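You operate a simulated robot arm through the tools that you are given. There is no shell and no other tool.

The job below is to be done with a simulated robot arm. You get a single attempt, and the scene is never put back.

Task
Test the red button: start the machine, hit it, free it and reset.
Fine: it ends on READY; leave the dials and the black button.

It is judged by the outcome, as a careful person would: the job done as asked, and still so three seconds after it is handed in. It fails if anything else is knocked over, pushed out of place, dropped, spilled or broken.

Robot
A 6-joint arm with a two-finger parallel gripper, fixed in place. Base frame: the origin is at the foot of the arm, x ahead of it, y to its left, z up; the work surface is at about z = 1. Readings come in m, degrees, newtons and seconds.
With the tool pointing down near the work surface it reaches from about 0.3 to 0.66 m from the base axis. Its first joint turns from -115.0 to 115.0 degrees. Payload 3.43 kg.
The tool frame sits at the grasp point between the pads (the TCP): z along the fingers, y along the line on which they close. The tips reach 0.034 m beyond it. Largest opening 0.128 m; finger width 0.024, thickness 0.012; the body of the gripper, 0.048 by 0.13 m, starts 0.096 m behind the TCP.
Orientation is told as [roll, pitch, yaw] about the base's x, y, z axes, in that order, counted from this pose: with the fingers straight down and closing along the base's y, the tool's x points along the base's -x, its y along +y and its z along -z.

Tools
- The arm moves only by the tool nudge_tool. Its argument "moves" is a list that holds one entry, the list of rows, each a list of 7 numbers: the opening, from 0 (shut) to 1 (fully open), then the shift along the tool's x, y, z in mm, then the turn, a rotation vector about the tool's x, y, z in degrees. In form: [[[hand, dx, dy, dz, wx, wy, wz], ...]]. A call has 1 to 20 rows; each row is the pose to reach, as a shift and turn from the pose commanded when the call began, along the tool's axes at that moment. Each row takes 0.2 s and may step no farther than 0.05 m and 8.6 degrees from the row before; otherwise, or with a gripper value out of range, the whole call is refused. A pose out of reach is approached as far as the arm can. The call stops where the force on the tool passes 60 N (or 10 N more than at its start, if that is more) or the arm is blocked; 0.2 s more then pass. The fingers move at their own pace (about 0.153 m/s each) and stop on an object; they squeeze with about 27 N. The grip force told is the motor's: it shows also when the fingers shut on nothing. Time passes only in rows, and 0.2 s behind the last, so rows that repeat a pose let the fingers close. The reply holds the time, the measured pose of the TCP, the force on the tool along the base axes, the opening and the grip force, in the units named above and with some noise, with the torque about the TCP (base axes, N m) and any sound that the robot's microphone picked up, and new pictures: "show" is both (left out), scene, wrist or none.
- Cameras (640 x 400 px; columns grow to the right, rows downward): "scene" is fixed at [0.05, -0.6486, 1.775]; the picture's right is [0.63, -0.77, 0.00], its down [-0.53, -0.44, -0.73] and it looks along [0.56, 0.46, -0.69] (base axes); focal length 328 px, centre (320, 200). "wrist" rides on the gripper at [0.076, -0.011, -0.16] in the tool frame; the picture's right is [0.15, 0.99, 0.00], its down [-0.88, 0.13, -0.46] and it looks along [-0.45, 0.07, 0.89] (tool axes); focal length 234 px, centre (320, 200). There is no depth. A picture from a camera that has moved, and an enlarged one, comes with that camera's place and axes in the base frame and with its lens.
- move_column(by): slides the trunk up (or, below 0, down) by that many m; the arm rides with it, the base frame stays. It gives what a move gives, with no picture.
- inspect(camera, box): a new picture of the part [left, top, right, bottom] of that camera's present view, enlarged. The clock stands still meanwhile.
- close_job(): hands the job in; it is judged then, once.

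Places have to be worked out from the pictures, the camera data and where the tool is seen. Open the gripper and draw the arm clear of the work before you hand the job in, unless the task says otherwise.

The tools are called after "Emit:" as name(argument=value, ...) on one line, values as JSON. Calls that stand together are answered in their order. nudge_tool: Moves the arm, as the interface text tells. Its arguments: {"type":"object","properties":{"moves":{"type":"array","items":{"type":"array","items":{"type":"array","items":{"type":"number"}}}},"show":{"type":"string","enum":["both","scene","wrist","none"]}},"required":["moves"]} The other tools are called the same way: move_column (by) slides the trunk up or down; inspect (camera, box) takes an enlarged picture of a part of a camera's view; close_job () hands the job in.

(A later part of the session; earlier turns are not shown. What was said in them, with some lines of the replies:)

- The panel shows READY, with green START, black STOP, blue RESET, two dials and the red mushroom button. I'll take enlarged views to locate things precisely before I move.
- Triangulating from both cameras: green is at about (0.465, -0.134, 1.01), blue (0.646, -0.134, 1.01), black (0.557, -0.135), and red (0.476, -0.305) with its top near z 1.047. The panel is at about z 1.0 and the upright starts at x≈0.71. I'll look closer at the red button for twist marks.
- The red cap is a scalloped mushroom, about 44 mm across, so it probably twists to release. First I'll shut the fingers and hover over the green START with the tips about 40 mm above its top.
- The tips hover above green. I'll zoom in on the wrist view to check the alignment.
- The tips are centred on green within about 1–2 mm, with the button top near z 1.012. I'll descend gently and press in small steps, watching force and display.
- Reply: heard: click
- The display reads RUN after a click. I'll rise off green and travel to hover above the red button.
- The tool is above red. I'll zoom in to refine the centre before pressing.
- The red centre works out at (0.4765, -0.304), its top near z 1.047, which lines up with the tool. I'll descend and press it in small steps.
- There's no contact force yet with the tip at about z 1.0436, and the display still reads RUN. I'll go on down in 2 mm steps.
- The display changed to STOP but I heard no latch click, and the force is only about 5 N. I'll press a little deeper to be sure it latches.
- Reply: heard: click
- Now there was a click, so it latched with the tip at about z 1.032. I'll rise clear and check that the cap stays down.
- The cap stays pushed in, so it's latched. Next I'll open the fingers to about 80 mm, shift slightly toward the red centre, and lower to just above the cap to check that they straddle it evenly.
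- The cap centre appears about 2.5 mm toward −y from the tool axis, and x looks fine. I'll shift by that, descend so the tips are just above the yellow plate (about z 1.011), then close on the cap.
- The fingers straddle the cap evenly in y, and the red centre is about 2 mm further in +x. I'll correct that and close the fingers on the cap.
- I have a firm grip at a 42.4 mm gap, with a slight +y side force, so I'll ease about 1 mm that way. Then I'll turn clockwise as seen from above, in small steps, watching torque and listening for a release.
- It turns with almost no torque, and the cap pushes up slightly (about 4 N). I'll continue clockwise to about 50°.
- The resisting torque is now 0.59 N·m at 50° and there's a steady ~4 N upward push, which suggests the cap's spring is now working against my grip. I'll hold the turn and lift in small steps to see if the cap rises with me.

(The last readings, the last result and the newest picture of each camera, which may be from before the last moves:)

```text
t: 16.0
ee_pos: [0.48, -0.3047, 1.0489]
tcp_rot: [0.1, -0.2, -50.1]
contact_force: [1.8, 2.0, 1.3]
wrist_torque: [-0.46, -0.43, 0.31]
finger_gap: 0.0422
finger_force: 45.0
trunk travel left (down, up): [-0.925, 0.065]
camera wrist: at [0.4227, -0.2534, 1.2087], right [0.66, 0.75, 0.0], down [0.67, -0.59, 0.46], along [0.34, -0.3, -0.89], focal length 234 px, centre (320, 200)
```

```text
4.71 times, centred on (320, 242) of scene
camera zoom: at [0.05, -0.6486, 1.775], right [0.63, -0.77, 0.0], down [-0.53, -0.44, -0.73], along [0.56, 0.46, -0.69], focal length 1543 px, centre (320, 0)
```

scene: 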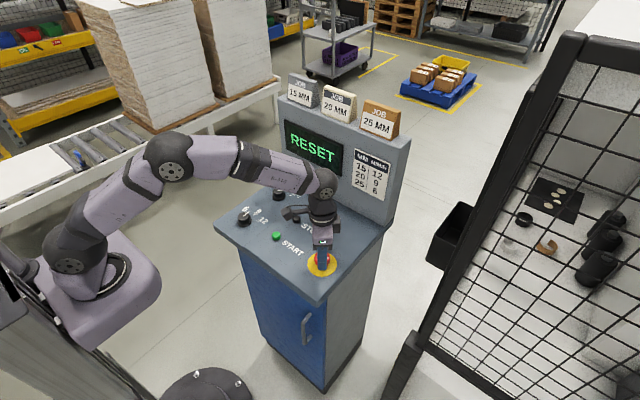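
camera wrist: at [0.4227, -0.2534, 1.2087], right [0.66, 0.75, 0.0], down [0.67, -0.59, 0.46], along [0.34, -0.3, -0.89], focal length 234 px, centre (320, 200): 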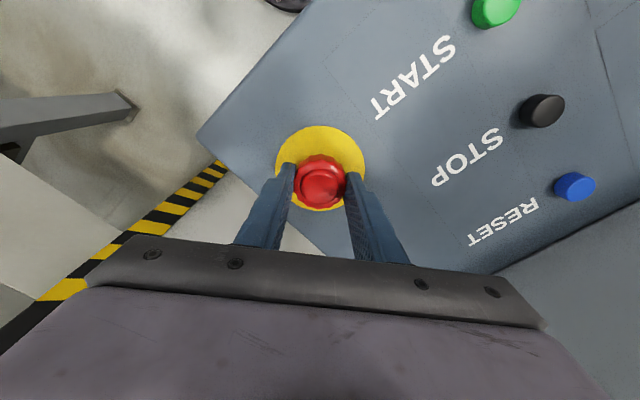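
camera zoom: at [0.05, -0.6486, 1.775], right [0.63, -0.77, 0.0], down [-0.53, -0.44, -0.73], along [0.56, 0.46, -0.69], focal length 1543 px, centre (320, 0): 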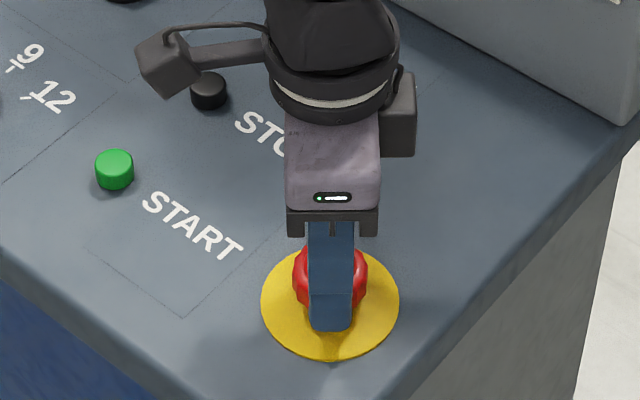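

The display now reads RESET, so the button has been freed and is rising with the grip. I'll lift 3 mm more, open the fingers, then rise straight up clear of the cap.

Emit:
nudge_tool(moves=[[[0, 0, 0, -1.5, 0, 0, 0], [0, 0, 0, -3, 0, 0, 0], [0.4, 0, 0, -3, 0, 0, 0], [0.62, 0, 0, -3, 0, 0, 0], [0.62, 0, 0, -3, 0, 0, 0], [0.62, 0, 0, -20, 0, 0, 0], [0.62, 0, 0, -50, 0, 0, 0], [0.62, 0, 0, -85, 0, 0, 0], [0.62, 0, 0, -85, 0, 0, 0]]], show="both")

Emit:
inspect(camera="scene", box=[280, 200, 360, 285])

Emit:
inspect(camera="scene", box=[270, 60, 430, 200])

```text
t: 18.0
ee_pos: [0.4814, -0.305, 1.1334]
tcp_rot: [0.0, 0.0, -50.0]
contact_force: [0.6, -0.3, 0.0]
wrist_torque: [0.02, -0.02, -0.03]
finger_gap: 0.0793
finger_force: 0.0
trunk travel left (down, up): [-0.925, 0.065]
camera wrist: at [0.4247, -0.2542, 1.2928], right [0.66, 0.75, 0.0], down [0.67, -0.59, 0.46], along [0.34, -0.3, -0.89], focal length 234 px, centre (320, 200)
```

scene: 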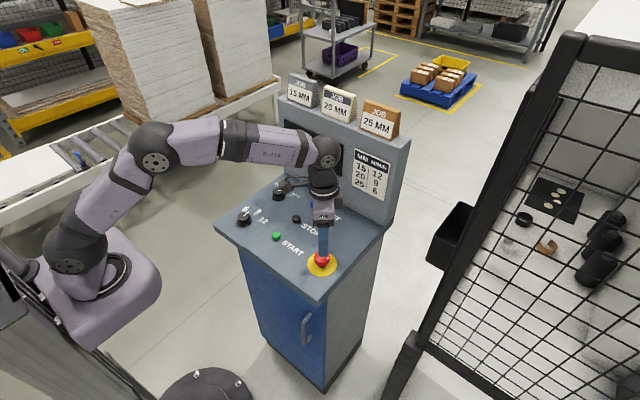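
wrist: 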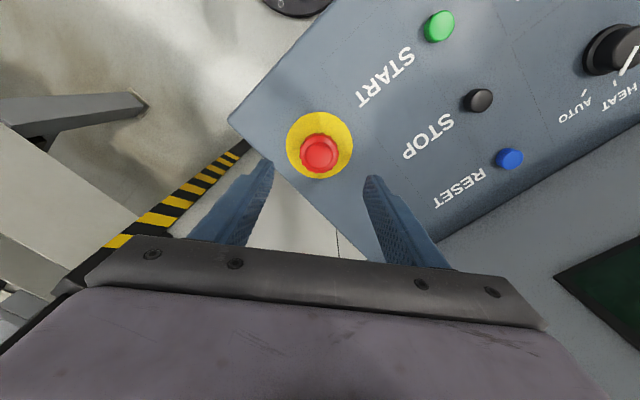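

```text
4.71 times, centred on (320, 242) of scene
camera zoom: at [0.05, -0.6486, 1.775], right [0.63, -0.77, 0.0], down [-0.53, -0.44, -0.73], along [0.56, 0.46, -0.69], focal length 1543 px, centre (320, 0)
```

zoom: 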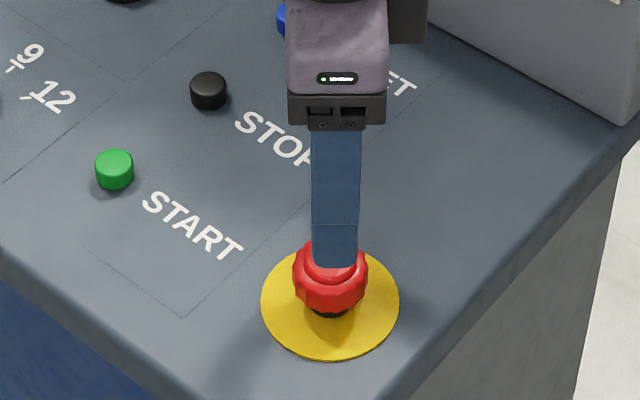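

```text
2.86 times, centred on (350, 130) of scene
camera zoom: at [0.05, -0.6486, 1.775], right [0.63, -0.77, 0.0], down [-0.53, -0.44, -0.73], along [0.56, 0.46, -0.69], focal length 937 px, centre (234, 400)
```

zoom: 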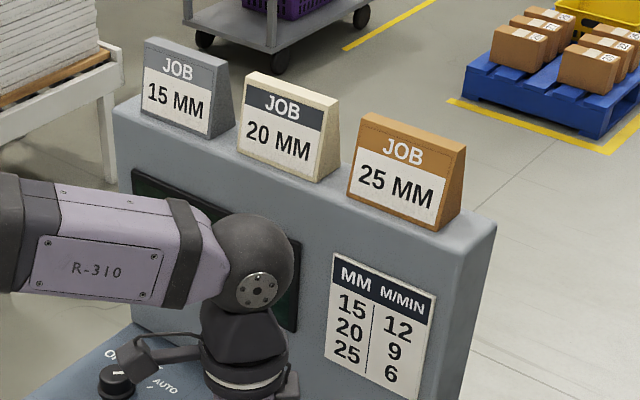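

The cap is back up with its black neck showing, and the job cards are untouched. I'll turn the wrist back to yaw 0, shut the fingers and rise a little before going to RESET.

Emit:
nudge_tool(moves=[[[0.62, 0, 0, -15, 0, 0, -8.3], [0.3, 0, 0, -30, 0, 0, -16.6], [0, 0, 0, -40, 0, 0, -25], [0, 0, 0, -45, 0, 0, -33.3], [0, 0, 0, -45, 0, 0, -41.6], [0, 0, 0, -45, 0, 0, -50], [0, 0, 0, -45, 0, 0, -50]]], show="both")

```text
t: 19.6
ee_pos: [0.4803, -0.3049, 1.1793]
tcp_rot: [0.0, 0.0, 0.1]
contact_force: [0.4, -0.7, 0.0]
wrist_torque: [0.02, 0.0, 0.02]
finger_gap: 0.0
finger_force: 26.1
trunk travel left (down, up): [-0.925, 0.065]
camera wrist: at [0.404, -0.3164, 1.3391], right [-0.15, 0.99, 0.0], down [0.88, 0.13, 0.46], along [0.45, 0.07, -0.89], focal length 234 px, centre (320, 200)
```

scene: 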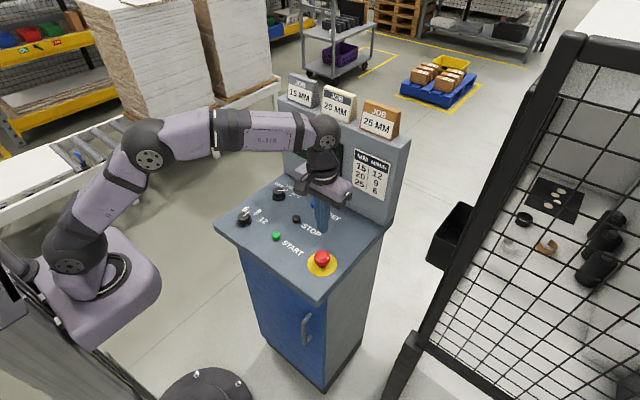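
wrist: 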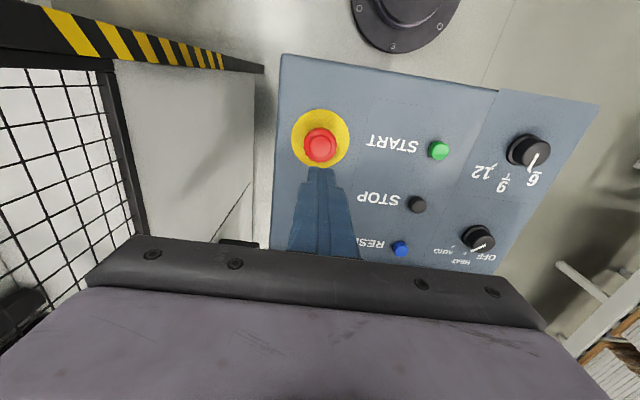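

Next I'll travel toward blue RESET with the tool tilted 15°, fingers pointing outward, which gains reach and keeps the wrist well off the upright and cards. I'll stop about 60 mm above it and look.

Emit:
nudge_tool(moves=[[[0, -15, 35, 0, 0, -4, 0], [0, -30, 75, 0, 0, -8, 0], [0, -50, 115, 0, 0, -12, 0], [0, -70, 150, 0, 0, -15, 0], [0, -95, 168, 10, 0, -15, 0], [0, -120, 171, 30, 0, -15, 0], [0, -145, 171, 50, 0, -15, 0], [0, -158, 171, 65, 0, -15, 0], [0, -158, 171, 65, 0, -15, 0]]], show="both")

Emit:
inspect(camera="scene", box=[260, 150, 360, 230])

Emit:
inspect(camera="wrist", box=[270, 105, 370, 180])

```text
t: 21.6
ee_pos: [0.6343, -0.1379, 1.1139]
tcp_rot: [0.0, -14.9, 0.1]
contact_force: [0.3, -0.1, 0.3]
wrist_torque: [0.01, -0.01, 0.01]
finger_gap: 0.0
finger_force: 27.1
trunk travel left (down, up): [-0.925, 0.065]
camera wrist: at [0.5198, -0.1481, 1.2465], right [-0.14, 0.99, -0.04], down [0.73, 0.13, 0.67], along [0.67, 0.07, -0.74], focal length 234 px, centre (320, 200)
```

scene: 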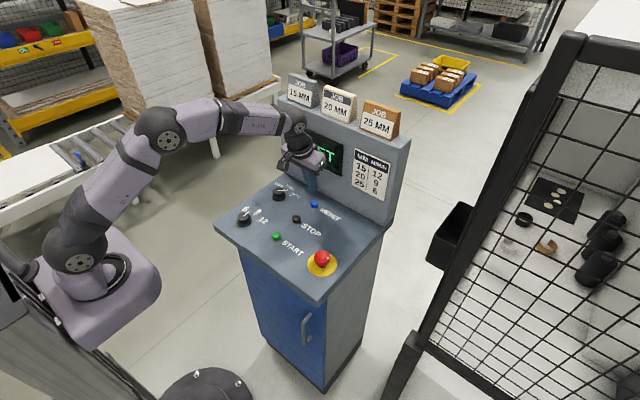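
wrist: 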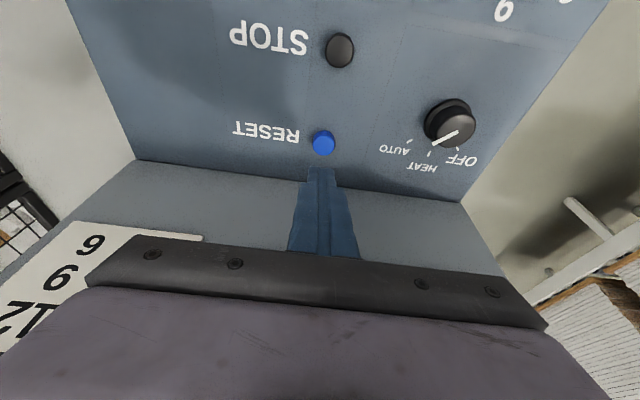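

```text
5.00 times, centred on (310, 190) of scene
camera zoom: at [0.05, -0.6486, 1.775], right [0.63, -0.77, 0.0], down [-0.53, -0.44, -0.73], along [0.56, 0.46, -0.69], focal length 1640 px, centre (370, 250)
```

zoom: 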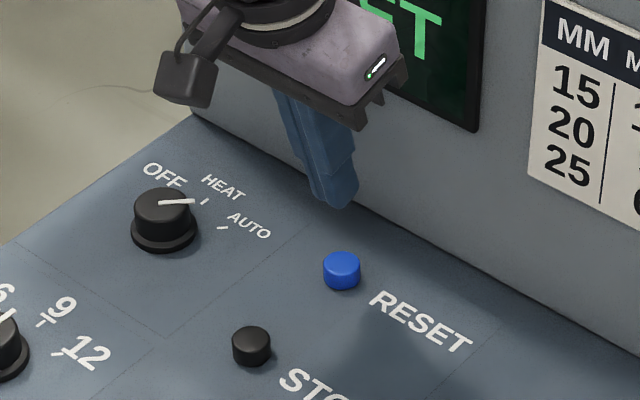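

```text
5.33 times, centred on (320, 142) of wrist
camera zoom: at [0.5198, -0.1481, 1.2465], right [-0.14, 0.99, -0.04], down [0.73, 0.13, 0.67], along [0.67, 0.07, -0.74], focal length 1249 px, centre (320, 507)
```

zoom: 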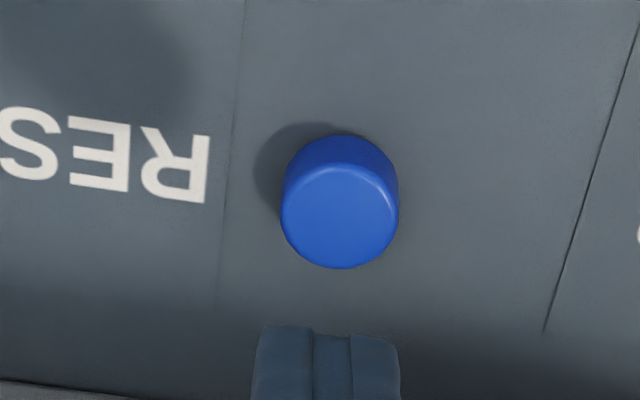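

Blue's centre works out at (0.648, -0.134) with its top near z 1.013. I'll shift +15 mm in x and +4 mm in y, and descend vertically until the finger edge presses it.

Emit:
nudge_tool(moves=[[[0, -10, 2, 12, 0, 0, 0], [0, -6.4, 4, 32.8, 0, 0, 0], [0, -0.7, 4, 54, 0, 0, 0], [0, 1.3, 4, 61.8, 0, 0, 0], [0, 2.4, 4, 65.6, 0, 0, 0], [0, 3.1, 4, 68.5, 0, 0, 0], [0, 3.7, 4, 70.4, 0, 0, 0]]], show="both")

Emit:
inspect(camera="scene", box=[260, 110, 380, 230])

```text
t: 23.2
ee_pos: [0.6519, -0.1293, 1.0472]
tcp_rot: [0.0, -15.2, -0.1]
contact_force: [-0.7, 0.6, 2.5]
wrist_torque: [-0.01, 0.07, 0.0]
finger_gap: 0.0
finger_force: 26.9
trunk travel left (down, up): [-0.925, 0.065]
heard: click
camera wrist: at [0.5366, -0.1413, 1.1807], right [-0.14, 0.99, -0.04], down [0.73, 0.13, 0.67], along [0.67, 0.07, -0.74], focal length 234 px, centre (320, 200)
```

scene: 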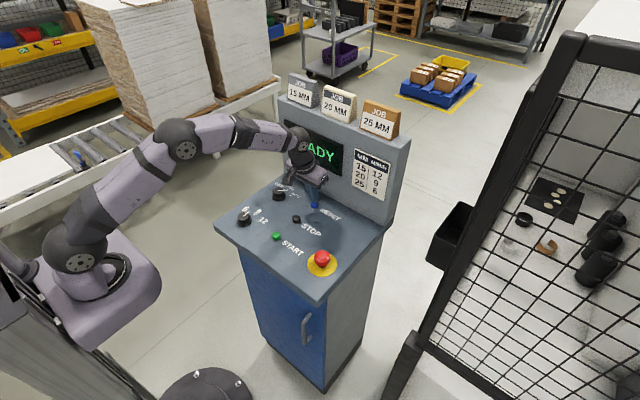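
wrist: 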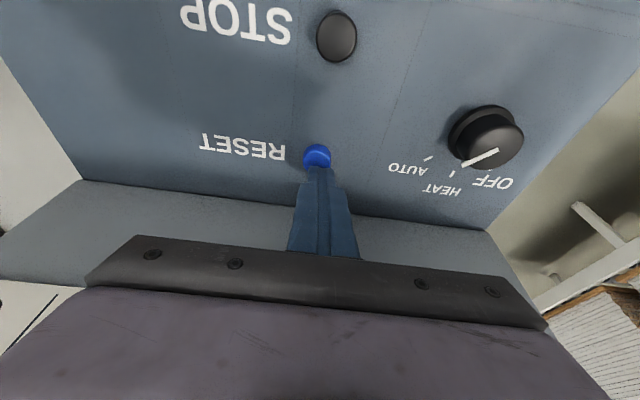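

```text
3.33 times, centred on (320, 170) of scene
camera zoom: at [0.05, -0.6486, 1.775], right [0.63, -0.77, 0.0], down [-0.53, -0.44, -0.73], along [0.56, 0.46, -0.69], focal length 1093 px, centre (320, 300)
```

zoom: 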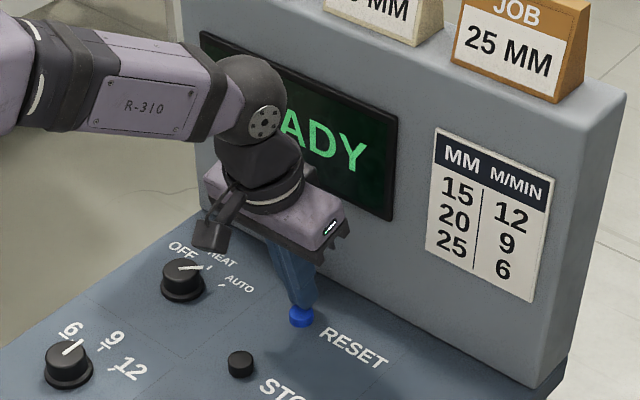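

The click was heard and the display reads READY. I'll withdraw straight up, then back toward the start pose, level the tool and open the fingers once clear.

Emit:
nudge_tool(moves=[[[0, -5.2, 0, -19.3, 0, 0, 0], [0, -14.2, 0, -53.1, 0, 0, 0], [0, -4, 0, -92.1, 0, 0, 0], [0, 29.5, 0, -121.8, 0, 0, 0], [0, 69, 0, -147.9, 0, 4, 0], [0, 108.7, 0, -174, 0, 8, 0], [0, 148.3, 0, -200.2, 0, 12, 0], [0, 187.8, 0, -226.3, 0, 15, 0], [0.5, 209, 0, -263.1, 0, 15, 0], [1, 209, 0, -280, 0, 15, 0], [1, 209, 0, -280, 0, 15, 0], [1, 209, 0, -280, 0, 15, 0]]], show="both")

Emit:
inspect(camera="scene", box=[200, 60, 430, 285])

Emit:
inspect(camera="scene", box=[220, 160, 350, 285])

```text
t: 25.8
ee_pos: [0.3769, -0.1302, 1.2603]
tcp_rot: [0.0, 0.0, 0.1]
contact_force: [-0.3, 0.1, 0.4]
wrist_torque: [0.0, 0.0, -0.02]
finger_gap: 0.128
finger_force: 0.1
trunk travel left (down, up): [-0.925, 0.065]
camera wrist: at [0.3016, -0.1416, 1.419], right [-0.15, 0.99, 0.0], down [0.88, 0.13, 0.46], along [0.45, 0.07, -0.89], focal length 234 px, centre (320, 200)
```

scene: 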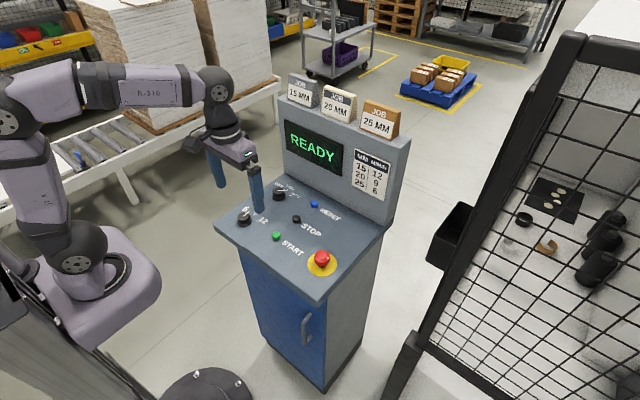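
wrist: 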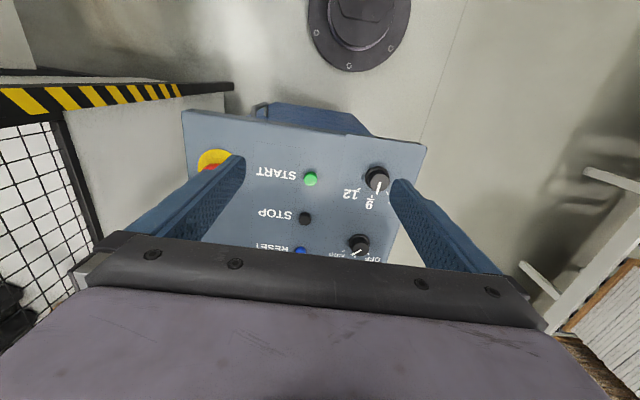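

```text
1.78 times, centred on (315, 172) of scene
camera zoom: at [0.05, -0.6486, 1.775], right [0.63, -0.77, 0.0], down [-0.53, -0.44, -0.73], along [0.56, 0.46, -0.69], focal length 583 px, centre (329, 249)
```

zoom: 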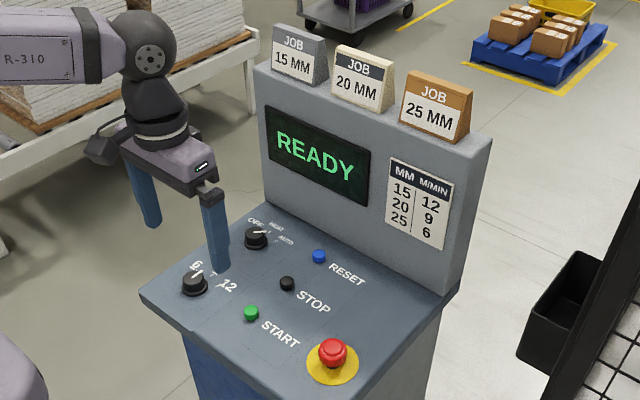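

```text
3.20 times, centred on (285, 222) of scene
camera zoom: at [0.05, -0.6486, 1.775], right [0.63, -0.77, 0.0], down [-0.53, -0.44, -0.73], along [0.56, 0.46, -0.69], focal length 1049 px, centre (432, 128)
```

zoom: 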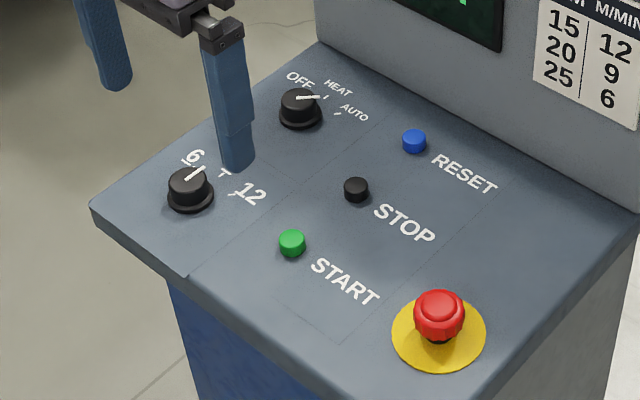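

The display shows READY, the red cap is up, the dials and cards look unchanged, and the gripper is open. I'll rise to the starting height and check once more that the state holds.

Emit:
nudge_tool(moves=[[[1, 0, 0, -25, 0, 0, 0], [1, 0, 0, -43, 0, 0, 0], [1, 0, 0, -43, 0, 0, 0], [1, 0, 0, -43, 0, 0, 0], [1, 0, 0, -43, 0, 0, 0], [1, 0, 0, -43, 0, 0, 0], [1, 0, 0, -43, 0, 0, 0], [1, 0, 0, -43, 0, 0, 0]]], show="scene")

```text
t: 27.6
ee_pos: [0.3764, -0.1305, 1.3016]
tcp_rot: [0.0, 0.0, -0.1]
contact_force: [0.4, 0.2, -0.3]
wrist_torque: [-0.02, 0.02, 0.0]
finger_gap: 0.128
finger_force: 0.2
trunk travel left (down, up): [-0.925, 0.065]
```

scene: 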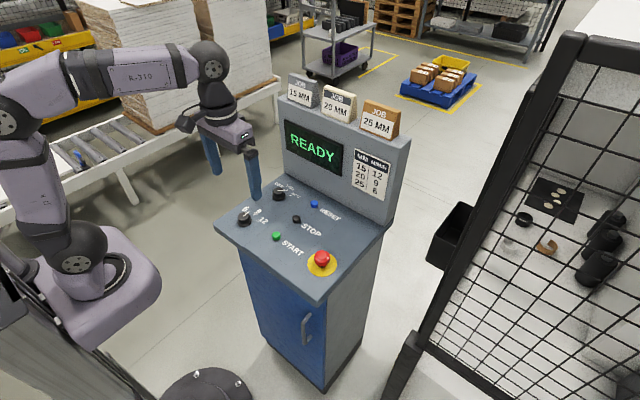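

READY is holding steady, the red button is released, and the arm is clear with the gripper open. I'm handing the job in.

Emit:
close_job()

```text
The job is handed in.
```

The red button test is done. The display ended on READY and was still holding when I handed the job in.

| Step | What I did | Display |
|---|---|---|
| Start | Pressed green START | RUN |
| Hit | Pressed the red button until it clicked and stayed down | STOP |
| Free | Turned the red cap about 50° clockwise and lifted it slightly; it came back up | RESET |
| Reset | Pressed blue RESET | READY |

I didn't touch the dials or the black STOP button, and the last pictures show them unchanged, with the job cards still in place. The arm is back near its starting position with the gripper open.
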